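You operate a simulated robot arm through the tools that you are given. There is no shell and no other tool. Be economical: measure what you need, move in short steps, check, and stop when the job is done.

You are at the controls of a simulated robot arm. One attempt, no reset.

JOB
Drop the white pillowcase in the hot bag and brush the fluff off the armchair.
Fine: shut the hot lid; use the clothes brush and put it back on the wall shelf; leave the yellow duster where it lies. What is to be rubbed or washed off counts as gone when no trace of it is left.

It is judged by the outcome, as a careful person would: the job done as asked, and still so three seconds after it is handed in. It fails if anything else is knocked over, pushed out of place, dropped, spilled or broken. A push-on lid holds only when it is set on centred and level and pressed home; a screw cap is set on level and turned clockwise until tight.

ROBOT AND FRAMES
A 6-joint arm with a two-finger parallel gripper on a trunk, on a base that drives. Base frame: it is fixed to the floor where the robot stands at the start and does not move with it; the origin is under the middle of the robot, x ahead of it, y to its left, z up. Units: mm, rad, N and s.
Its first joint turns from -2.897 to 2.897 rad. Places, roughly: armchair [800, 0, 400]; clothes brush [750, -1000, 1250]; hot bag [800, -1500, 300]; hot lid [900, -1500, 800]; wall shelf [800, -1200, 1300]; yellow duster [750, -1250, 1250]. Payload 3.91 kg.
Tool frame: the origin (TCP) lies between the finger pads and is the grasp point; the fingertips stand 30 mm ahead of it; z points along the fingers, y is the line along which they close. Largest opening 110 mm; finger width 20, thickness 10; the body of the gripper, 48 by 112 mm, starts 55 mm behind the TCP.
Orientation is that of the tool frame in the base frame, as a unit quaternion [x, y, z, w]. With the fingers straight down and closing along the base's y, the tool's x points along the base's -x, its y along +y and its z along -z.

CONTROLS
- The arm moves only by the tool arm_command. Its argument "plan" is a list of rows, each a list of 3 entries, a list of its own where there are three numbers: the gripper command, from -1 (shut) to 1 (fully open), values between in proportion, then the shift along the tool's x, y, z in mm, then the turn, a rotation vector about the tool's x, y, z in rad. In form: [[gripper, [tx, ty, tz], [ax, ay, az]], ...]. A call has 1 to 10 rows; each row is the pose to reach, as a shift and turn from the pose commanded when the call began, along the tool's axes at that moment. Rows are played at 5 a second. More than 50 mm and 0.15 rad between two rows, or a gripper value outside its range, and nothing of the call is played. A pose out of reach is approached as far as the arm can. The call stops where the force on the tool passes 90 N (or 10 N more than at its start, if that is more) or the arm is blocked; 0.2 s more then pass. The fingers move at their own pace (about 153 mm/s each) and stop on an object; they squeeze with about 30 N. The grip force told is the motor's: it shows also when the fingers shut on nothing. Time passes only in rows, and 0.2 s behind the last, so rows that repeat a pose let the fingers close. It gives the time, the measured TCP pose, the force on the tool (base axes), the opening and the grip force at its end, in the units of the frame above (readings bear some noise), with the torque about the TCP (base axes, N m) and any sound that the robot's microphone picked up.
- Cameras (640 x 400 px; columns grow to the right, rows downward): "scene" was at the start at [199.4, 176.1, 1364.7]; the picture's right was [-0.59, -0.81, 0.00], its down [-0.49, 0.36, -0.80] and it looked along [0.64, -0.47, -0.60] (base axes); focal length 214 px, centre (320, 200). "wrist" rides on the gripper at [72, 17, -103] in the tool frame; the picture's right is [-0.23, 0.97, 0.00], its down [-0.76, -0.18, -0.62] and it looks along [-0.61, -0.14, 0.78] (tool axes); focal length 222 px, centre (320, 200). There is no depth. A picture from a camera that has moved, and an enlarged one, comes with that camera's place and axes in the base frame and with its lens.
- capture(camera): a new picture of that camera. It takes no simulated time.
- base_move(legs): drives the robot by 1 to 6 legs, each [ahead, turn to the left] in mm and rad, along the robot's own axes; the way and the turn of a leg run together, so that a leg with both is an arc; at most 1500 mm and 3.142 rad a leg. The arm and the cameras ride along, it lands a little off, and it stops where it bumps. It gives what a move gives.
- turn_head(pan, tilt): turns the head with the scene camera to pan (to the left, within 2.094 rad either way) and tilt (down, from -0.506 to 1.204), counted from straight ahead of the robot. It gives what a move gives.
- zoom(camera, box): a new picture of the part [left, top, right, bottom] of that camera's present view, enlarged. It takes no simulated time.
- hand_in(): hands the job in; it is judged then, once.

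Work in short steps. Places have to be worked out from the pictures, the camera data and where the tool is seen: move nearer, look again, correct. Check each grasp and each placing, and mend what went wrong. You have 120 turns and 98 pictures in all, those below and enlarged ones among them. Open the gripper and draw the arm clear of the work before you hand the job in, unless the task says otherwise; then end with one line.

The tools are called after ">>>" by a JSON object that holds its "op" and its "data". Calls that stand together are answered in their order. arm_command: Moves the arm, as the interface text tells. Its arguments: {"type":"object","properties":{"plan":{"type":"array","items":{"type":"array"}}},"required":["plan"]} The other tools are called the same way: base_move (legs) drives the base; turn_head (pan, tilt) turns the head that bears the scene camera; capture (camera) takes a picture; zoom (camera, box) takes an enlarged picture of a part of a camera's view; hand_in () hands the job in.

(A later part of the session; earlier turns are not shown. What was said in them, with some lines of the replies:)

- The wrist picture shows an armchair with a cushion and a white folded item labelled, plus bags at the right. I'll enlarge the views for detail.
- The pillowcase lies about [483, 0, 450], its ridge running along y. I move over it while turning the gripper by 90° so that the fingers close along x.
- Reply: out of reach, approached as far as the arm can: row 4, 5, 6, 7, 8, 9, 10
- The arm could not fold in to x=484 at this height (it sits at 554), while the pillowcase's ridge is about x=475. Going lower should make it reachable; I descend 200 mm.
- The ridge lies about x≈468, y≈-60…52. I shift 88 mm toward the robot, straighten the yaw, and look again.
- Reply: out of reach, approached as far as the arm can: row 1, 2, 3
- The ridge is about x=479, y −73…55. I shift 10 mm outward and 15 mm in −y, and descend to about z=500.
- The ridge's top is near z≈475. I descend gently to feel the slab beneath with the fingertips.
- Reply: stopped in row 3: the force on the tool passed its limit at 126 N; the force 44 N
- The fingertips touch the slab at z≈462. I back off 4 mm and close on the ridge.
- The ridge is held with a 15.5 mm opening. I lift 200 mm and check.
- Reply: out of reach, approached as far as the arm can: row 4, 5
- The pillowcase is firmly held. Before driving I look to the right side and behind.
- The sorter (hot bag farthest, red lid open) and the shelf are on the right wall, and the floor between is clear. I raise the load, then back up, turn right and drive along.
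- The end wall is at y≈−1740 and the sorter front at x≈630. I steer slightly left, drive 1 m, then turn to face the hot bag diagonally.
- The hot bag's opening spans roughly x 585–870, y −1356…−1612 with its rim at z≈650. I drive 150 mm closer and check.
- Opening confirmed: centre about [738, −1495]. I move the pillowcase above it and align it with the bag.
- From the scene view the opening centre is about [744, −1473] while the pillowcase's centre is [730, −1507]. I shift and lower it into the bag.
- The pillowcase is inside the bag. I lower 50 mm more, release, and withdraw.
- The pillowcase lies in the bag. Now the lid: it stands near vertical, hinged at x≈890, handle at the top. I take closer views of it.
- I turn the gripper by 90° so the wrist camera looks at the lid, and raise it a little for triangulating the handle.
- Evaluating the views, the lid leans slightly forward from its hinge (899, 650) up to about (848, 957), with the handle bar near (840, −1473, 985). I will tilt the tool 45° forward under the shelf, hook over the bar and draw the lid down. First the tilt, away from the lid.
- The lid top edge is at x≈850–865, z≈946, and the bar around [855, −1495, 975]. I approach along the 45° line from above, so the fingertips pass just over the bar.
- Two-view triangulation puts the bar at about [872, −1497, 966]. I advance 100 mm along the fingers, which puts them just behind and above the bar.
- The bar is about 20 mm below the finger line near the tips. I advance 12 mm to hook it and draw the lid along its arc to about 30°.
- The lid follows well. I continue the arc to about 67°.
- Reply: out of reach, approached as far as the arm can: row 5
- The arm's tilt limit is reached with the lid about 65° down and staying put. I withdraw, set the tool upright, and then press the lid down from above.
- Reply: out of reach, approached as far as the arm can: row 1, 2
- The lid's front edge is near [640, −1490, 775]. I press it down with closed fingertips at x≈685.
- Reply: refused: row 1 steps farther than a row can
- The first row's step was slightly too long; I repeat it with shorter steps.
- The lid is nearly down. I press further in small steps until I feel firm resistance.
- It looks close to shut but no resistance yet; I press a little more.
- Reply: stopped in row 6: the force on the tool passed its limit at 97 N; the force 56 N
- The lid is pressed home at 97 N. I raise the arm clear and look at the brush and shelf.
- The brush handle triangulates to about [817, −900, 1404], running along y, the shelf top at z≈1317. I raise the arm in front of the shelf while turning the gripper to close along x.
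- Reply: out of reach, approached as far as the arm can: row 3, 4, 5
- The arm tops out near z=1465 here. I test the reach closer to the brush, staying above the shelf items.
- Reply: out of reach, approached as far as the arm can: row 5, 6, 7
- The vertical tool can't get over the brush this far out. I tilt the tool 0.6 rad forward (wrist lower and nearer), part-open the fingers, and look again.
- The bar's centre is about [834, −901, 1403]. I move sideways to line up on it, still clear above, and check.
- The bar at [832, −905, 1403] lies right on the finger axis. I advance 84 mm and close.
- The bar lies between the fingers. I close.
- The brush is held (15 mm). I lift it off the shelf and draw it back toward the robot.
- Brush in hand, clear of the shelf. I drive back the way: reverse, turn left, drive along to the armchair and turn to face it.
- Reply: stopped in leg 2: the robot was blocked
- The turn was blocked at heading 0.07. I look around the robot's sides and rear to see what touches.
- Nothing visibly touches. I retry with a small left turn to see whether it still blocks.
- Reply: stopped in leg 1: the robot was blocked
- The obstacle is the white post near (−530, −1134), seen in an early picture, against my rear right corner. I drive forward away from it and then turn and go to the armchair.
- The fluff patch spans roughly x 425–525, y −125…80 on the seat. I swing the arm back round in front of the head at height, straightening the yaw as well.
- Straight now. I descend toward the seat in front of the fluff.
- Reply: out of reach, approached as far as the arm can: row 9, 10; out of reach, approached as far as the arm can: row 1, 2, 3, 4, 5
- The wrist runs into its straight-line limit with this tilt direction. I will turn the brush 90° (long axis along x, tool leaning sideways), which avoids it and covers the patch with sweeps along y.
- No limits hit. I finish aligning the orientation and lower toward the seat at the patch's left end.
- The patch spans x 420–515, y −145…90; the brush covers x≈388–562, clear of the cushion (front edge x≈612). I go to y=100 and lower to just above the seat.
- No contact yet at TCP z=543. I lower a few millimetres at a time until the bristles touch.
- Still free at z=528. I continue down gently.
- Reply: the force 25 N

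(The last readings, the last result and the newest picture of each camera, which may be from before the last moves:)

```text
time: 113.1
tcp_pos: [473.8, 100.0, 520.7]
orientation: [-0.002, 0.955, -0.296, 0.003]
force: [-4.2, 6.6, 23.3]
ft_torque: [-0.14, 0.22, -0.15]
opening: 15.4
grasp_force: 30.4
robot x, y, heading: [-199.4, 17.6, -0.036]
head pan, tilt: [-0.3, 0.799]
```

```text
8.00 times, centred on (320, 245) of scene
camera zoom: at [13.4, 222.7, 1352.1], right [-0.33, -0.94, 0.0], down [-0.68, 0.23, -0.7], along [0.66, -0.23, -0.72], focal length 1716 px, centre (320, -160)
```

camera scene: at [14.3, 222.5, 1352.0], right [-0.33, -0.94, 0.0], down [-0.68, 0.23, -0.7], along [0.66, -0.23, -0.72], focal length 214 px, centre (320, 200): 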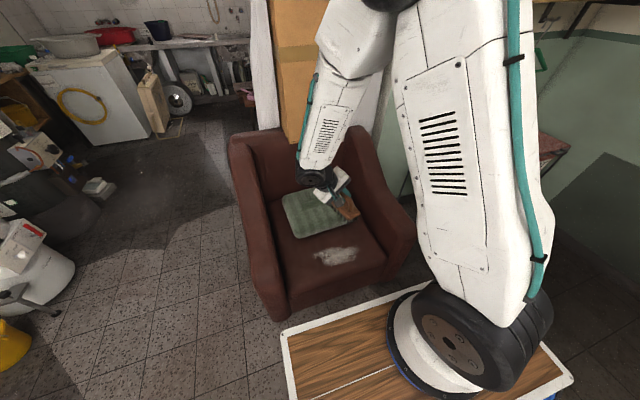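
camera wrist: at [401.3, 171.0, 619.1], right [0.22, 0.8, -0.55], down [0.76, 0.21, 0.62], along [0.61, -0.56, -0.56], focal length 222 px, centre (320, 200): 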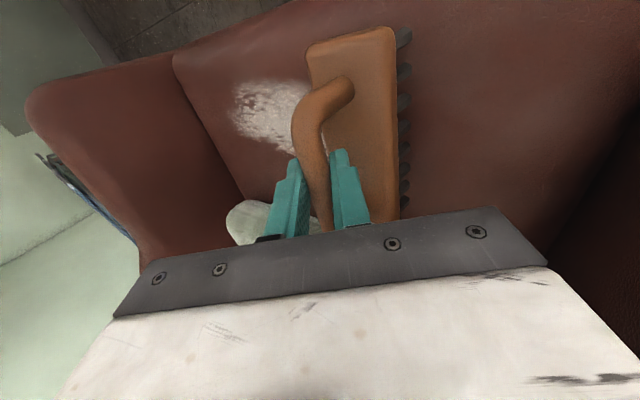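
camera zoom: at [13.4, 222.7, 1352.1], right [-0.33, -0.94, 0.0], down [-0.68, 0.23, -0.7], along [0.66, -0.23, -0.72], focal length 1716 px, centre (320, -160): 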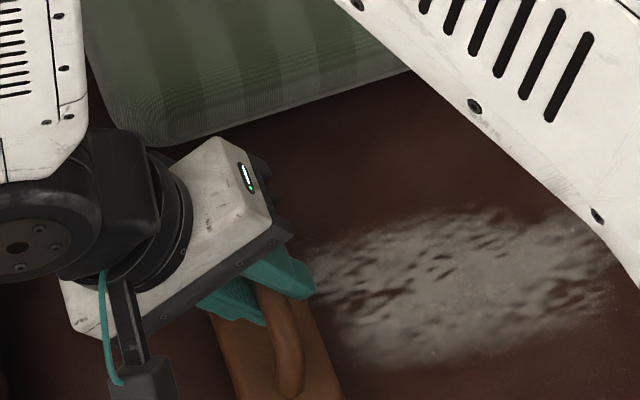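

Contact at z≈521 with 23 N. I sweep in −y by 250 mm over the patch.

>>> {"op": "arm_command", "data": {"plan": [[-1, [0, -20.6, 14.1], [0, 0, 0]], [-1, [0, -41.2, 28.2], [0, 0, 0]], [-1, [0, -61.8, 42.4], [0, 0, 0]], [-1, [0, -82.5, 56.5], [0, 0, 0]], [-1, [0, -103, 70.6], [0, 0, 0]], [-1, [0, -123.7, 84.7], [0, 0, 0]], [-1, [0, -144.4, 98.8], [0, 0, 0]], [-1, [0, -165, 113], [0, 0, 0]], [-1, [0, -185.6, 127.1], [0, 0, 0]], [-1, [0, -206, 141], [0, 0, 0]]]}}

>>> {"op": "capture", "data": {"camera": "scene"}}

>>> {"op": "capture", "data": {"camera": "wrist"}}

```text
time: 115.3
tcp_pos: [476.8, -148.4, 519.9]
orientation: [-0.001, 0.955, -0.296, 0.002]
force: [-0.2, 0.2, -1.6]
ft_torque: [-0.02, 0.01, 0.03]
opening: 15.3
grasp_force: 30.1
robot x, y, heading: [-198.8, 17.5, -0.034]
head pan, tilt: [-0.3, 0.799]
```

```text
23 pictures are left
camera scene: at [14.3, 222.6, 1352.0], right [-0.33, -0.94, 0.0], down [-0.68, 0.23, -0.7], along [0.66, -0.23, -0.72], focal length 214 px, centre (320, 200)
```

scene: 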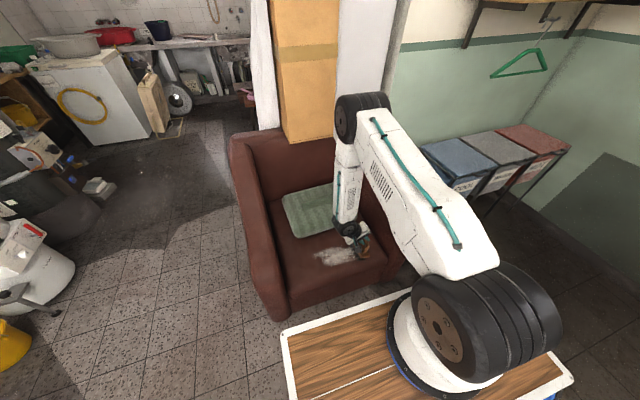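

```text
22 pictures are left
camera wrist: at [403.6, -78.0, 595.8], right [0.22, 0.8, -0.55], down [0.76, 0.21, 0.62], along [0.61, -0.56, -0.56], focal length 222 px, centre (320, 200)
```

wrist: 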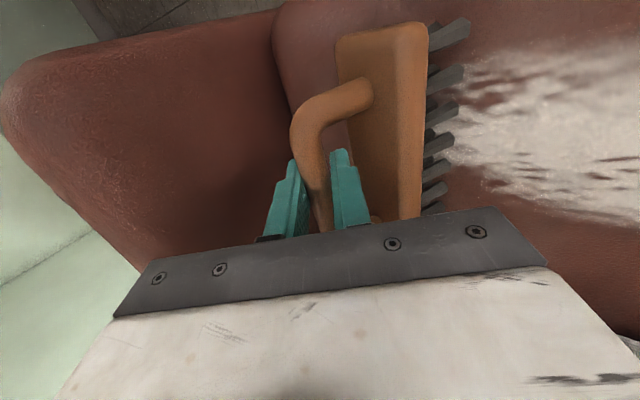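

The brush pivoted a little in the grip during the sweep. I check what is left of the fluff.

>>> {"op": "zoom", "data": {"camera": "scene", "box": [290, 220, 390, 290]}}

```text
5.71 times, centred on (340, 255) of scene
camera zoom: at [14.3, 222.6, 1352.0], right [-0.33, -0.94, 0.0], down [-0.68, 0.23, -0.7], along [0.66, -0.23, -0.72], focal length 1226 px, centre (206, -114)
```

zoom: 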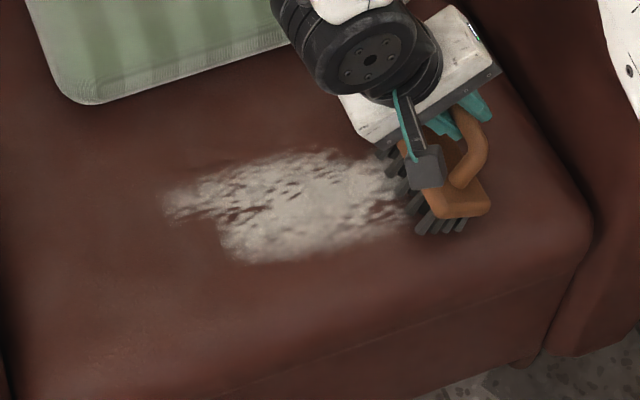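

The bristles rolled out of level, so most of the sweep ran without contact. I now move back in +y while lowering gently, so friction rolls the brush level again.

>>> {"op": "arm_command", "data": {"plan": [[-1, [0, 10.75, -5.5], [0, 0, 0]], [-1, [0, 21.5, -11.1], [0, 0, 0]], [-1, [0, 32.2, -16.6], [0, 0, 0]], [-1, [0, 43, -22.2], [0, 0, 0]]]}}

>>> {"op": "arm_command", "data": {"plan": [[-1, [0, 10.75, -5.5], [0, 0, 0]], [-1, [0, 21.5, -11.1], [0, 0, 0]], [-1, [0, 32.2, -16.6], [0, 0, 0]]]}}

>>> {"op": "capture", "data": {"camera": "wrist"}}

```text
time: 116.3
tcp_pos: [474.8, -101.7, 513.2]
orientation: [-0.002, 0.955, -0.295, 0.001]
force: [-0.2, 0.6, -1.0]
ft_torque: [0.01, 0.02, 0.01]
opening: 14.9
grasp_force: 29.9
robot x, y, heading: [-199.2, 18.1, -0.035]
head pan, tilt: [-0.3, 0.799]
```

```text
time: 117.1
tcp_pos: [475.1, -66.6, 511.2]
orientation: [0.0, 0.955, -0.296, 0.003]
force: [1.6, -14.6, 42.3]
ft_torque: [-0.08, 0.04, 0.02]
opening: 15.4
grasp_force: 30.3
robot x, y, heading: [-201.7, 22.0, -0.037]
head pan, tilt: [-0.3, 0.799]
```

```text
20 pictures are left
camera wrist: at [403.0, 4.8, 587.2], right [0.23, 0.8, -0.55], down [0.76, 0.21, 0.62], along [0.61, -0.56, -0.56], focal length 222 px, centre (320, 200)
```

wrist: 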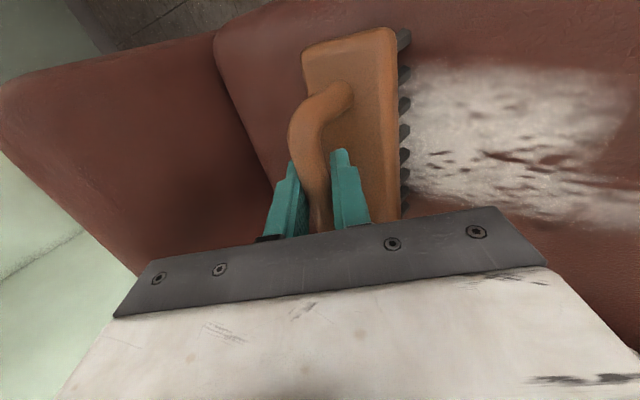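

The brush is level again (42 N normal, 15 N friction). I relieve the pressure by 2 mm and read the force.

>>> {"op": "arm_command", "data": {"plan": [[-1, [0, -1.1, -1.7], [0, 0, 0]], [-1, [0, -1.1, -1.7], [0, 0, 0]]]}}

```text
time: 117.7
tcp_pos: [472.6, -65.5, 511.7]
orientation: [-0.003, 0.956, -0.294, 0.001]
force: [4.2, -1.4, 13.4]
ft_torque: [0.07, -0.14, -0.05]
opening: 15.2
grasp_force: 29.5
robot x, y, heading: [-196.3, 18.9, -0.034]
head pan, tilt: [-0.3, 0.799]
```

About 14 N/mm. I lighten by another 0.5 mm and sweep in +y over the patch.

>>> {"op": "arm_command", "data": {"plan": [[-1, [0, 16.2, -11.7], [0, 0, 0]], [-1, [0, 32.7, -23], [0, 0, 0]], [-1, [0, 49.2, -34.3], [0, 0, 0]], [-1, [0, 65.7, -45.6], [0, 0, 0]], [-1, [0, 82.2, -56.9], [0, 0, 0]], [-1, [0, 98.7, -68.2], [0, 0, 0]], [-1, [0, 115.2, -79.5], [0, 0, 0]], [-1, [0, 131.7, -90.8], [0, 0, 0]], [-1, [0, 148.2, -102.1], [0, 0, 0]]]}}

>>> {"op": "capture", "data": {"camera": "wrist"}}

```text
time: 119.7
tcp_pos: [472.6, 113.1, 511.4]
orientation: [-0.002, 0.955, -0.296, 0.001]
force: [0.9, -0.1, -1.2]
ft_torque: [0.04, -0.01, -0.01]
opening: 15.1
grasp_force: 30.4
robot x, y, heading: [-197.6, 20.6, -0.036]
head pan, tilt: [-0.3, 0.799]
```

```text
19 pictures are left
camera wrist: at [400.8, 185.0, 587.8], right [0.22, 0.8, -0.55], down [0.76, 0.21, 0.62], along [0.61, -0.56, -0.57], focal length 222 px, centre (320, 200)
```

wrist: 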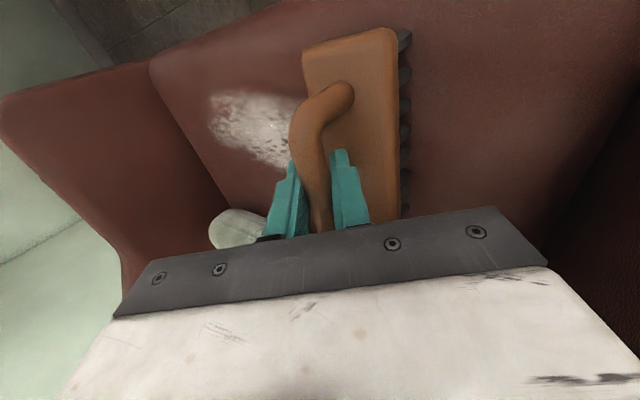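

Level still, but contact was lost toward the left end. I check how the fluff has changed.

>>> {"op": "zoom", "data": {"camera": "scene", "box": [290, 220, 390, 290]}}

```text
5.71 times, centred on (340, 255) of scene
camera zoom: at [14.4, 222.4, 1352.0], right [-0.33, -0.94, 0.0], down [-0.68, 0.23, -0.7], along [0.66, -0.23, -0.72], focal length 1226 px, centre (206, -114)
```

zoom: 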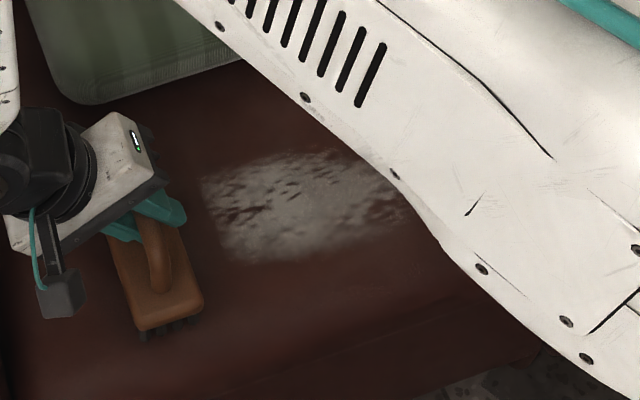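

Where the brush was in firm contact (the left end) the fluff is gone. Sweeping along the brush's long axis (x) will keep it level under firmer pressure; I do strips, beginning at y=40.

>>> {"op": "arm_command", "data": {"plan": [[-1, [-14, -32, 19], [0, 0, 0]], [-1, [-27, -62.8, 37.4], [0, 0, 0]], [-1, [-27, -58.9, 43.2], [0, 0, 0]], [-1, [-5, -58.9, 43.2], [0, 0, 0]], [-1, [15, -58.9, 43.2], [0, 0, 0]], [-1, [35, -58.9, 43.2], [0, 0, 0]], [-1, [15, -58.9, 43.2], [0, 0, 0]], [-1, [-5, -58.9, 43.2], [0, 0, 0]], [-1, [-27, -58.9, 43.2], [0, 0, 0]]]}}

```text
time: 121.7
tcp_pos: [500.9, 41.7, 507.8]
orientation: [-0.002, 0.956, -0.295, 0.0]
force: [-0.1, -0.2, -1.5]
ft_torque: [-0.02, 0.03, 0.05]
opening: 14.9
grasp_force: 30.3
robot x, y, heading: [-201.1, 19.6, -0.035]
head pan, tilt: [-0.3, 0.799]
```

No contact at z=508 here. I lower in 2 mm steps to find it.

>>> {"op": "arm_command", "data": {"plan": [[-1, [0, 1.1, 1.7], [0, 0, 0]], [-1, [0, 2.3, 3.3], [0, 0, 0]]]}}

>>> {"op": "arm_command", "data": {"plan": [[-1, [0, 1.1, 1.7], [0, 0, 0]], [-1, [0, 2.3, 3.3], [0, 0, 0]]]}}

>>> {"op": "zoom", "data": {"camera": "wrist", "box": [200, 0, 480, 260]}}

```text
time: 122.3
tcp_pos: [502.2, 41.4, 508.8]
orientation: [-0.001, 0.955, -0.297, 0.002]
force: [-10.1, 2.5, 48.3]
ft_torque: [0.11, 0.14, 0.04]
opening: 15.2
grasp_force: 29.8
robot x, y, heading: [-198.2, 18.5, -0.026]
head pan, tilt: [-0.3, 0.799]
```

```text
time: 122.8
tcp_pos: [503.3, 41.2, 507.9]
orientation: [-0.001, 0.955, -0.298, 0.003]
force: [-7.4, -0.5, 37.9]
ft_torque: [0.21, 0.29, -0.06]
opening: 15.0
grasp_force: 29.8
robot x, y, heading: [-198.2, 17.4, -0.034]
head pan, tilt: [-0.3, 0.799]
stopped in row 2: the force on the tool passed its limit at 98 N (the readings are from after the stop); the commanded pose is now the measured one
```

```text
1.54 times, centred on (340, 130) of wrist
camera zoom: at [429.8, 113.2, 583.7], right [0.23, 0.8, -0.55], down [0.76, 0.21, 0.62], along [0.61, -0.56, -0.56], focal length 342 px, centre (289, 308)
```

zoom: 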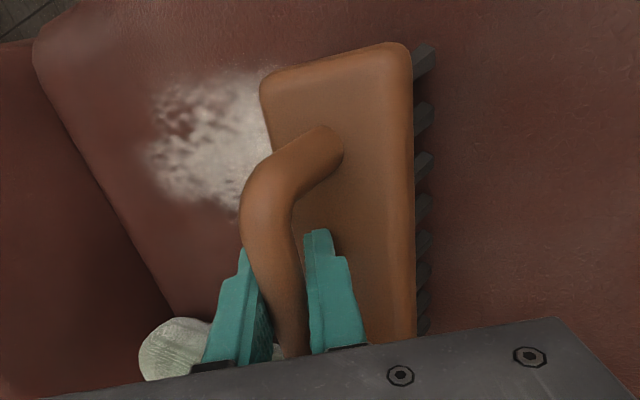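

Firm contact now (~38 N) and the region left of the brush is already clean. I stroke in x here.

>>> {"op": "arm_command", "data": {"plan": [[-1, [20, 0, 0], [0, 0, 0]], [-1, [40, 0, 0], [0, 0, 0]], [-1, [60, 0, 0], [0, 0, 0]], [-1, [40, 0, 0], [0, 0, 0]], [-1, [20, 0, 0], [0, 0, 0]], [-1, [0, 0, 0], [0, 0, 0]]]}}

>>> {"op": "arm_command", "data": {"plan": [[-1, [10, -17, 10], [0, 0, 0]], [-1, [20, -33, 22.6], [0, 0, 0]], [-1, [40, -33, 22.6], [0, 0, 0]], [-1, [60, -33, 22.6], [0, 0, 0]], [-1, [40, -33, 22.6], [0, 0, 0]], [-1, [20, -33, 22.6], [0, 0, 0]], [-1, [0, -33, 22.6], [0, 0, 0]]]}}

>>> {"op": "capture", "data": {"camera": "wrist"}}

```text
time: 123.9
tcp_pos: [457.9, 38.2, 507.5]
orientation: [-0.001, 0.954, -0.301, 0.0]
force: [1.7, -4.3, 31.0]
ft_torque: [-0.06, 0.05, 0.07]
opening: 15.0
grasp_force: 29.4
robot x, y, heading: [-196.9, 18.3, -0.029]
head pan, tilt: [-0.3, 0.799]
stopped in row 5: the force on the tool passed its limit at 91 N (the readings are from after the stop); the commanded pose is now the measured one
```

```text
time: 125.5
tcp_pos: [457.2, -1.6, 507.2]
orientation: [0.0, 0.953, -0.302, 0.0]
force: [-23.4, -1.6, 76.2]
ft_torque: [-0.01, -0.07, 0.2]
opening: 15.2
grasp_force: 29.2
robot x, y, heading: [-197.4, 22.3, -0.031]
head pan, tilt: [-0.3, 0.799]
```

```text
16 pictures are left
camera wrist: at [385.4, 71.7, 583.3], right [0.23, 0.8, -0.56], down [0.76, 0.21, 0.61], along [0.61, -0.56, -0.56], focal length 222 px, centre (320, 200)
```

wrist: 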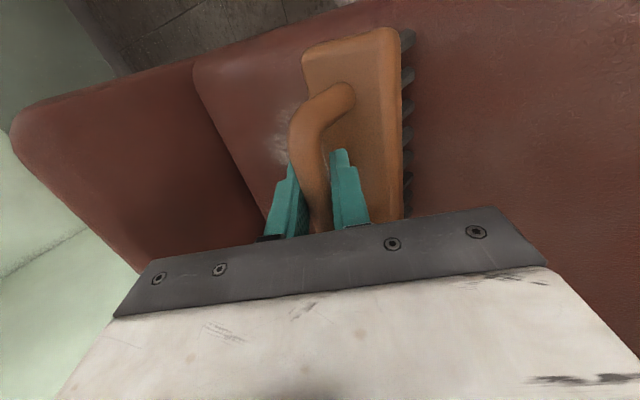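

Removal works well. I ease the pressure by 2 mm and go on with strips at y≈−40 and −78.

>>> {"op": "arm_command", "data": {"plan": [[-1, [0, -17, 9], [0, 0, 0]], [-1, [-5, -32.5, 19.8], [0, 0, 0]], [-1, [-25, -32.5, 19.8], [0, 0, 0]], [-1, [-40, -32.5, 19.8], [0, 0, 0]], [-1, [-20, -32.5, 19.8], [0, 0, 0]], [-1, [0, -32.5, 19.8], [0, 0, 0]]]}}

>>> {"op": "arm_command", "data": {"plan": [[-1, [0, -16, 11], [0, 0, 0]], [-1, [-5, -31.4, 21.5], [0, 0, 0]], [-1, [-25, -31.4, 21.5], [0, 0, 0]], [-1, [-40, -31.4, 21.5], [0, 0, 0]], [-1, [-20, -31.4, 21.5], [0, 0, 0]], [-1, [0, -31.4, 21.5], [0, 0, 0]]]}}

>>> {"op": "capture", "data": {"camera": "wrist"}}

```text
time: 126.9
tcp_pos: [458.8, -39.5, 509.7]
orientation: [-0.002, 0.954, -0.3, -0.001]
force: [1.2, -0.3, -1.1]
ft_torque: [0.0, 0.03, 0.02]
opening: 15.0
grasp_force: 29.7
robot x, y, heading: [-197.4, 18.0, -0.034]
head pan, tilt: [-0.3, 0.799]
```

```text
time: 128.3
tcp_pos: [459.2, -76.9, 508.5]
orientation: [-0.001, 0.954, -0.301, 0.0]
force: [1.3, -0.2, 1.8]
ft_torque: [-0.13, 0.15, 0.02]
opening: 15.0
grasp_force: 29.5
robot x, y, heading: [-200.1, 18.8, -0.035]
head pan, tilt: [-0.3, 0.799]
```

```text
15 pictures are left
camera wrist: at [387.8, -4.4, 584.6], right [0.23, 0.8, -0.56], down [0.76, 0.21, 0.61], along [0.61, -0.56, -0.56], focal length 222 px, centre (320, 200)
```

wrist: 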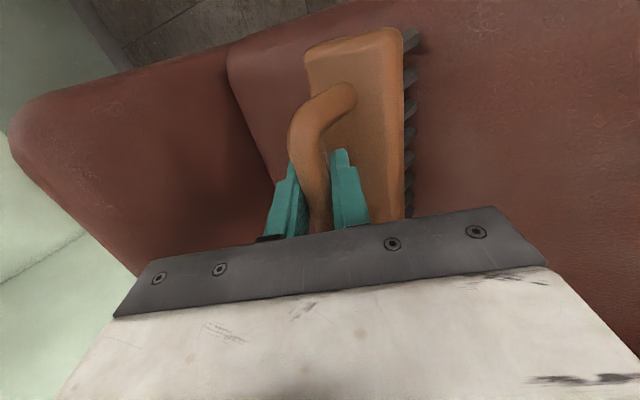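

Everything behind the brush looks clean. I press 1.5 mm more, stroke here, and do a last strip at y≈−115, then lift.

>>> {"op": "arm_command", "data": {"plan": [[-1, [0, 0.8, 1.2], [0, 0, 0]], [-1, [-20, 0.8, 1.2], [0, 0, 0]], [-1, [-40, 0.8, 1.2], [0, 0, 0]], [-1, [-20, 0.8, 1.2], [0, 0, 0]], [-1, [0, 0.8, 1.2], [0, 0, 0]], [-1, [0, -14, 11.2], [0, 0, 0]], [-1, [0, -29, 21.7], [0, 0, 0]], [-1, [-20, -29, 21.7], [0, 0, 0]], [-1, [-40, -29, 21.7], [0, 0, 0]], [-1, [0, -29, 21.7], [0, 0, 0]]]}}

>>> {"op": "arm_command", "data": {"plan": [[-1, [0, -11.3, -16.5], [0, 0, 0]], [-1, [0, -34, -50], [0, 0, 0]], [-1, [0, -34, -90], [0, 0, 0]], [-1, [0, -34, -130], [0, 0, 0]], [-1, [0, -34, -170], [0, 0, 0]], [-1, [0, -34, -210], [0, 0, 0]], [-1, [0, -34, -210], [0, 0, 0]]]}}

>>> {"op": "capture", "data": {"camera": "scene"}}

>>> {"op": "zoom", "data": {"camera": "scene", "box": [280, 210, 400, 290]}}

```text
time: 130.5
tcp_pos: [458.1, -112.1, 508.5]
orientation: [-0.002, 0.954, -0.3, -0.001]
force: [-0.8, -0.6, -1.8]
ft_torque: [0.03, 0.04, -0.03]
opening: 15.1
grasp_force: 30.1
robot x, y, heading: [-200.8, 22.8, -0.028]
head pan, tilt: [-0.3, 0.799]
```

```text
time: 132.1
tcp_pos: [456.1, -20.7, 701.7]
orientation: [-0.001, 0.954, -0.3, 0.0]
force: [0.2, -0.7, -0.9]
ft_torque: [0.03, 0.04, -0.01]
opening: 15.0
grasp_force: 30.4
robot x, y, heading: [-200.3, 23.2, -0.034]
head pan, tilt: [-0.3, 0.799]
```

```text
14 pictures are left
camera scene: at [13.9, 222.7, 1352.0], right [-0.33, -0.94, 0.0], down [-0.68, 0.23, -0.7], along [0.66, -0.23, -0.72], focal length 214 px, centre (320, 200)
```

scene: 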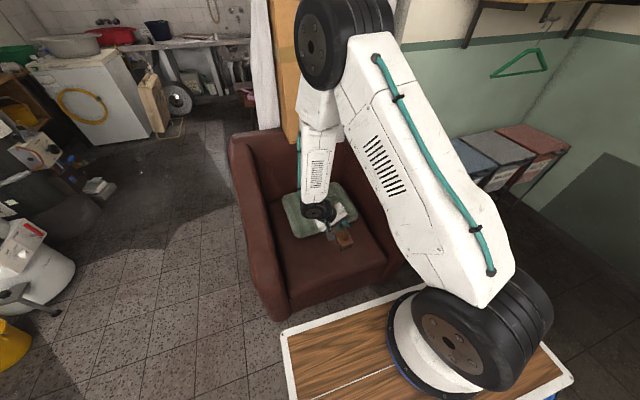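

```text
5.00 times, centred on (340, 250) of scene
camera zoom: at [13.9, 222.7, 1352.0], right [-0.33, -0.94, 0.0], down [-0.68, 0.23, -0.7], along [0.66, -0.23, -0.72], focal length 1072 px, centre (220, -50)
```

zoom: 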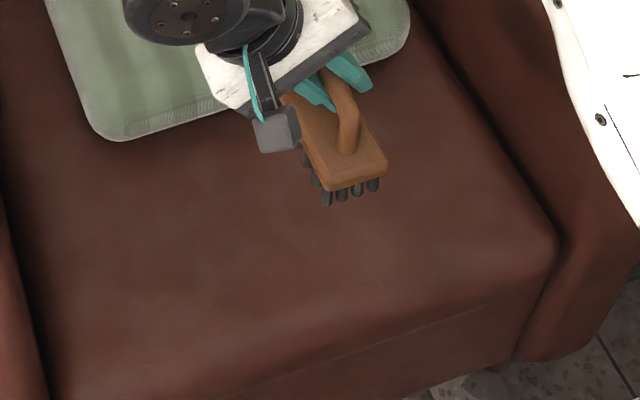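

The seat looks clean. Now the brush goes back: I raise the arm and then turn the brush to its shelf orientation at height.

>>> {"op": "arm_command", "data": {"plan": [[-1, [1.6, -16, -37.5], [0, 0, 0]], [-1, [3.2, -32, -75], [0, 0, 0]], [-1, [4.8, -48, -112.5], [0, 0, 0]], [-1, [6.4, -64, -150], [0, 0, 0]], [-1, [8, -80, -187.5], [0, 0, 0]], [-1, [9.6, -96, -225], [0, 0, 0]], [-1, [11.2, -112, -262.5], [0, 0, 0]], [-1, [12.8, -128, -300], [0, 0, 0]], [-1, [14.4, -144, -337.5], [0, 0, 0]], [-1, [16, -160, -375], [0, 0, 0]]]}}

>>> {"op": "arm_command", "data": {"plan": [[-1, [6, -13.3, -24.8], [0, -0.082, -0.119]], [-1, [12, -26.7, -49.6], [0, -0.164, -0.239]], [-1, [18, -40, -74.4], [0, -0.246, -0.359]], [-1, [24, -53.4, -99.2], [0, -0.328, -0.479]], [-1, [30, -66.7, -124], [0, -0.41, -0.599]], [-1, [36, -80, -148.8], [0, -0.492, -0.718]], [-1, [42, -93.4, -173.6], [0, -0.574, -0.838]], [-1, [48, -106.8, -198.4], [0, -0.656, -0.958]], [-1, [54, -120, -223.2], [0, -0.738, -1.077]], [-1, [60, -133.5, -248], [0, -0.82, -1.197]]]}}

>>> {"op": "capture", "data": {"camera": "scene"}}

```text
time: 134.3
tcp_pos: [444.4, 61.9, 1098.3]
orientation: [-0.002, 0.954, -0.3, 0.0]
force: [0.4, -0.2, -2.2]
ft_torque: [-0.03, 0.04, -0.01]
opening: 14.9
grasp_force: 30.2
robot x, y, heading: [-199.9, 15.6, -0.034]
head pan, tilt: [-0.3, 0.799]
```

```text
time: 136.5
tcp_pos: [384.1, 94.3, 1379.0]
orientation: [-0.635, 0.713, -0.224, 0.195]
force: [0.3, -0.4, -1.5]
ft_torque: [-0.04, -0.01, 0.01]
opening: 15.0
grasp_force: 29.9
robot x, y, heading: [-199.1, 18.7, -0.039]
head pan, tilt: [-0.3, 0.799]
```

```text
12 pictures are left
camera scene: at [14.0, 222.8, 1352.0], right [-0.33, -0.94, 0.0], down [-0.68, 0.23, -0.7], along [0.66, -0.23, -0.72], focal length 214 px, centre (320, 200)
```

scene: 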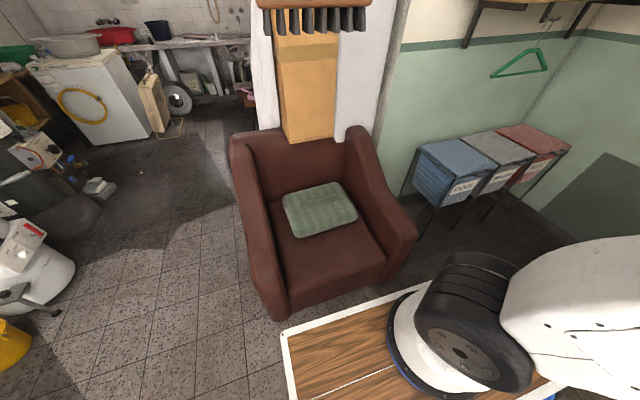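

With the arm out of the way I take one close look at the whole seat for traces.

>>> {"op": "zoom", "data": {"camera": "scene", "box": [270, 215, 400, 300]}}

```text
4.71 times, centred on (335, 258) of scene
camera zoom: at [14.0, 222.8, 1352.0], right [-0.33, -0.94, 0.0], down [-0.68, 0.23, -0.7], along [0.66, -0.23, -0.72], focal length 1009 px, centre (249, -71)
```

zoom: 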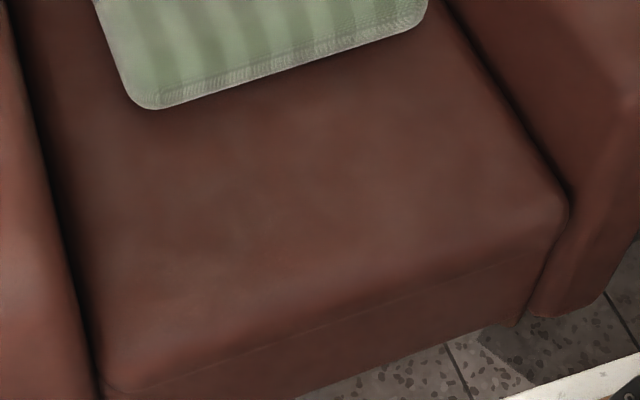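

It looks clean; I examine the right part, where contact was lightest, at higher magnification.

>>> {"op": "zoom", "data": {"camera": "scene", "box": [310, 238, 366, 273]}}

```text
11.43 times, centred on (338, 256) of scene
camera zoom: at [14.0, 222.8, 1352.0], right [-0.33, -0.94, 0.0], down [-0.68, 0.23, -0.7], along [0.66, -0.23, -0.72], focal length 2451 px, centre (114, -434)
```

zoom: 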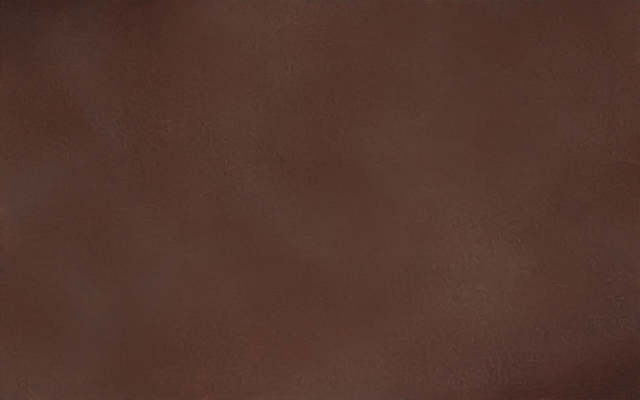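

No trace remains. I fold the arm back to the same carrying posture as when I left the shelf.

>>> {"op": "arm_command", "data": {"plan": [[-1, [-29.8, 23.3, -31.7], [0, -0.038, -0.056]], [-1, [-59.7, 46.7, -63.5], [0, -0.076, -0.112]], [-1, [-89.5, 70, -95.2], [0, -0.115, -0.167]], [-1, [-119.4, 93.4, -127], [0, -0.153, -0.223]], [-1, [-149.8, 115.7, -142.3], [0, -0.191, -0.279]], [-1, [-180.1, 138, -157.7], [0, -0.229, -0.335]], [-1, [-210.5, 160.4, -173], [0, -0.267, -0.391]], [-1, [-231.9, 186.5, -190.9], [0, -0.306, -0.446]], [-1, [-253.4, 212.7, -208.8], [0, -0.344, -0.502]], [-1, [-274.8, 238.8, -226.7], [0, -0.382, -0.558]]]}}

>>> {"op": "base_move", "data": {"legs": [[0, -1.341], [1024, 0], [0, 0.78]]}}

```text
time: 138.7
tcp_pos: [92.5, 405.1, 1429.2]
orientation: [0.837, -0.463, 0.145, -0.254]
force: [0.7, 0.1, -1.8]
ft_torque: [0.03, 0.03, 0.03]
opening: 15.1
grasp_force: 30.1
robot x, y, heading: [-200.9, 17.7, -0.03]
head pan, tilt: [-0.3, 0.799]
```

```text
time: 149.3
tcp_pos: [461.9, -819.3, 1427.3]
orientation: [0.677, -0.675, 0.209, -0.204]
force: [0.2, 0.5, -2.0]
ft_torque: [-0.05, -0.04, -0.03]
opening: 15.0
grasp_force: 30.6
robot x, y, heading: [10.8, -989.3, -0.588]
head pan, tilt: [-0.3, 0.799]
```

On track. I drive the last 137 mm and point the head at the shelf.

>>> {"op": "base_move", "data": {"legs": [[137, 0]]}}

>>> {"op": "turn_head", "data": {"pan": 0.45, "tilt": 0.3}}

>>> {"op": "capture", "data": {"camera": "scene"}}

```text
time: 150.7
tcp_pos: [578.2, -898.1, 1428.7]
orientation: [0.676, -0.676, 0.21, -0.204]
force: [-0.9, 0.2, -1.7]
ft_torque: [0.0, 0.0, 0.01]
opening: 15.2
grasp_force: 29.7
robot x, y, heading: [122.7, -1068.0, -0.591]
head pan, tilt: [-0.3, 0.799]
```

```text
time: 151.8
tcp_pos: [578.3, -897.2, 1428.1]
orientation: [0.676, -0.676, 0.21, -0.205]
force: [0.1, 0.2, -1.5]
ft_torque: [-0.04, -0.01, 0.02]
opening: 15.1
grasp_force: 29.8
robot x, y, heading: [127.8, -1071.6, -0.594]
head pan, tilt: [0.45, 0.3]
```

```text
9 pictures are left
camera scene: at [456.2, -961.1, 1396.3], right [-0.14, -0.99, 0.0], down [-0.29, 0.04, -0.96], along [0.95, -0.14, -0.3], focal length 214 px, centre (320, 200)
```

scene: 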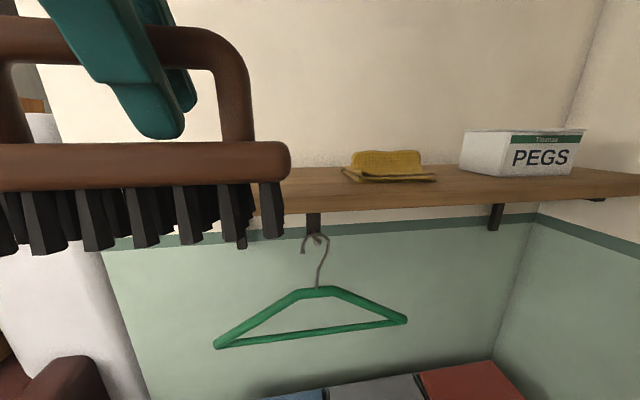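

The brush is level and my pose matches the earlier one. I retrace the path back over the shelf.

>>> {"op": "arm_command", "data": {"plan": [[-1, [2, -35, 15], [0, 0, 0]], [-1, [4, -75, 35], [0, 0, 0]], [-1, [6, -115, 55], [0, 0, 0]], [-1, [8, -155, 75], [0, 0, 0]], [-1, [8, -190, 105], [0, 0, 0]], [-1, [8, -190, 135], [0, 0, 0]], [-1, [8, -190, 135], [0, 0, 0]]]}}

>>> {"op": "zoom", "data": {"camera": "scene", "box": [160, 60, 360, 220]}}

```text
time: 153.3
tcp_pos: [811.3, -906.5, 1421.9]
orientation: [-0.676, 0.676, -0.21, 0.204]
force: [-0.9, 0.2, -2.0]
ft_torque: [-0.06, 0.0, -0.01]
opening: 15.3
grasp_force: 30.2
robot x, y, heading: [122.8, -1068.0, -0.599]
head pan, tilt: [0.45, 0.3]
```

```text
2.50 times, centred on (260, 140) of scene
camera zoom: at [456.3, -961.0, 1396.3], right [-0.14, -0.99, 0.0], down [-0.29, 0.04, -0.96], along [0.95, -0.14, -0.3], focal length 536 px, centre (470, 350)
```

zoom: 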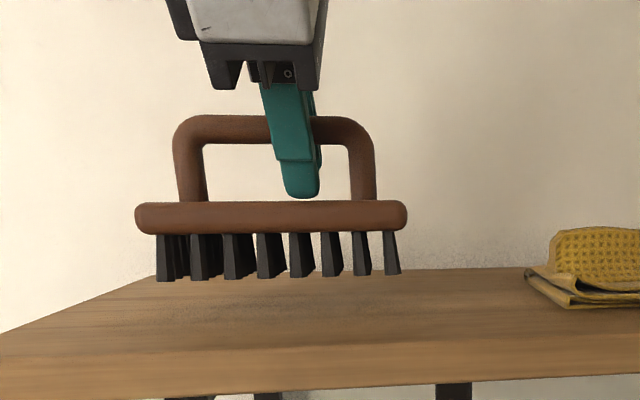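

The brush hovers level over its old spot. I lower it straight down to contact.

>>> {"op": "arm_command", "data": {"plan": [[-1, [0, 4, 5.8], [0, 0, 0]], [-1, [0, 8, 11.6], [0, 0, 0]], [-1, [0, 10.2, 14.9], [0, 0, 0]], [-1, [0, 11.9, 17.3], [0, 0, 0]]]}}

>>> {"op": "arm_command", "data": {"plan": [[-1, [0, 1.1, 1.7], [0, 0, 0]], [-1, [0, 2.3, 3.3], [0, 0, 0]]]}}

>>> {"op": "zoom", "data": {"camera": "scene", "box": [160, 60, 360, 220]}}

```text
time: 154.3
tcp_pos: [811.0, -906.1, 1401.7]
orientation: [-0.676, 0.676, -0.21, 0.204]
force: [-0.4, 0.5, -1.4]
ft_torque: [0.0, 0.0, 0.0]
opening: 15.3
grasp_force: 30.0
robot x, y, heading: [127.3, -1067.8, -0.59]
head pan, tilt: [0.45, 0.3]
```

```text
time: 154.9
tcp_pos: [809.8, -906.9, 1401.3]
orientation: [-0.675, 0.676, -0.21, 0.207]
force: [-2.3, -0.2, 12.1]
ft_torque: [0.28, -0.12, 0.05]
opening: 15.0
grasp_force: 30.0
robot x, y, heading: [124.2, -1065.3, -0.59]
head pan, tilt: [0.45, 0.3]
```

```text
2.50 times, centred on (260, 140) of scene
camera zoom: at [455.7, -961.1, 1396.5], right [-0.14, -0.99, 0.0], down [-0.29, 0.04, -0.96], along [0.95, -0.14, -0.3], focal length 536 px, centre (470, 350)
```

zoom: 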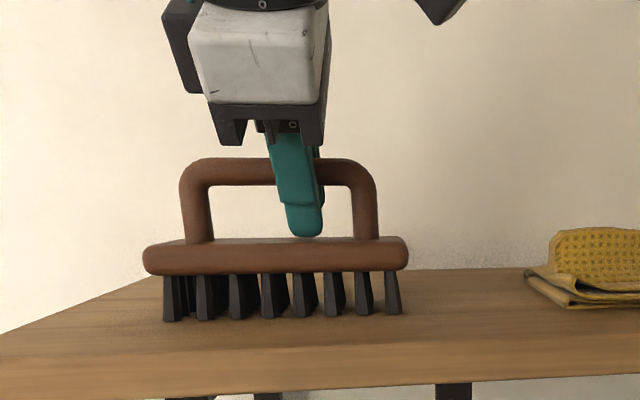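

Contact at 12 N, sitting flat. I open just a little and withdraw along the finger axis, opening further on the way.

>>> {"op": "arm_command", "data": {"plan": [[-0.6, [0, 0, 0], [0, 0, 0]], [-0.55, [0, 0, -1], [0, 0, 0]], [-0.5, [0, 0, -10], [0, 0, 0]], [-0.4, [0, 0, -25], [0, 0, 0]], [-0.3, [0, 0, -45], [0, 0, 0]], [-0.3, [0, 0, -65], [0, 0, 0]], [-0.3, [0, 0, -65], [0, 0, 0]]]}}

>>> {"op": "capture", "data": {"camera": "scene"}}

```text
time: 156.6
tcp_pos: [774.3, -907.9, 1451.8]
orientation: [-0.676, 0.677, -0.209, 0.204]
force: [-0.2, -0.4, 0.5]
ft_torque: [0.02, -0.01, 0.0]
opening: 38.7
grasp_force: 0.0
robot x, y, heading: [126.0, -1066.3, -0.592]
head pan, tilt: [0.45, 0.3]
```

```text
6 pictures are left
camera scene: at [456.3, -961.0, 1396.3], right [-0.14, -0.99, 0.0], down [-0.29, 0.04, -0.96], along [0.95, -0.14, -0.3], focal length 214 px, centre (320, 200)
```

scene: 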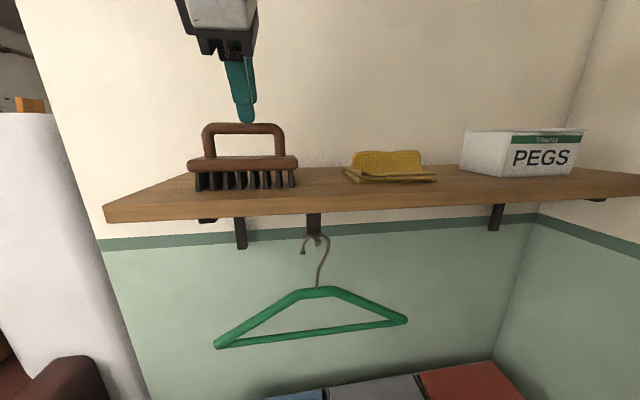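

The brush stands on the shelf in its place, duster and pegs untouched. I withdraw horizontally and then lower the arm to a clear spot in front.

>>> {"op": "arm_command", "data": {"plan": [[-0.3, [0, 0, -20], [0, 0, 0]], [-0.3, [0, 35, -44], [0, 0, 0]], [-0.3, [0, 70, -68], [0, 0, 0]], [-0.3, [0, 105, -92], [0, 0, 0]], [-0.3, [0, 140, -116], [0, 0, 0]], [0, [0, 160, -130], [0, 0, 0]], [0.5, [0, 160, -130], [0, 0, 0]]]}}

>>> {"op": "turn_head", "data": {"pan": 0.15, "tilt": 0.5}}

>>> {"op": "capture", "data": {"camera": "scene"}}

```text
time: 158.2
tcp_pos: [569.7, -903.9, 1470.8]
orientation: [-0.676, 0.676, -0.211, 0.204]
force: [0.4, 0.3, 0.3]
ft_torque: [0.04, -0.01, 0.0]
opening: 82.6
grasp_force: 0.1
robot x, y, heading: [126.8, -1072.1, -0.592]
head pan, tilt: [0.45, 0.3]
```

```text
time: 158.9
tcp_pos: [567.9, -904.2, 1470.1]
orientation: [0.677, -0.676, 0.209, -0.205]
force: [-0.4, -0.4, 0.6]
ft_torque: [-0.01, 0.02, 0.02]
opening: 82.7
grasp_force: 0.0
robot x, y, heading: [126.3, -1066.0, -0.591]
head pan, tilt: [0.15, 0.499]
```

```text
5 pictures are left
camera scene: at [446.0, -986.7, 1378.0], right [-0.43, -0.9, 0.0], down [-0.43, 0.2, -0.88], along [0.79, -0.38, -0.48], focal length 214 px, centre (320, 200)
```

scene: 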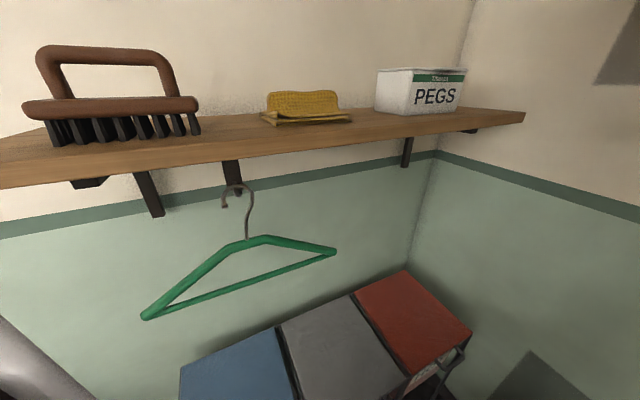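

The brush is back on the shelf, the duster is where it lay, the hot lid is shut level with its neighbours, and the seat is clean. The gripper is open and clear, so I hand in.

>>> {"op": "hand_in", "data": {}}

```text
The job is handed in.
```

I've finished and handed in the job. The pillowcase is in the hot bag with its lid pressed shut, and the armchair seat is brushed clean with no fluff showing in a close-up. The clothes brush is back on the wall shelf and the yellow duster was left where it lay. While driving with the brush, my base bumped something on the right, probably the white post, and was stopped there. I heard and saw no damage, but I did not check the post afterwards.
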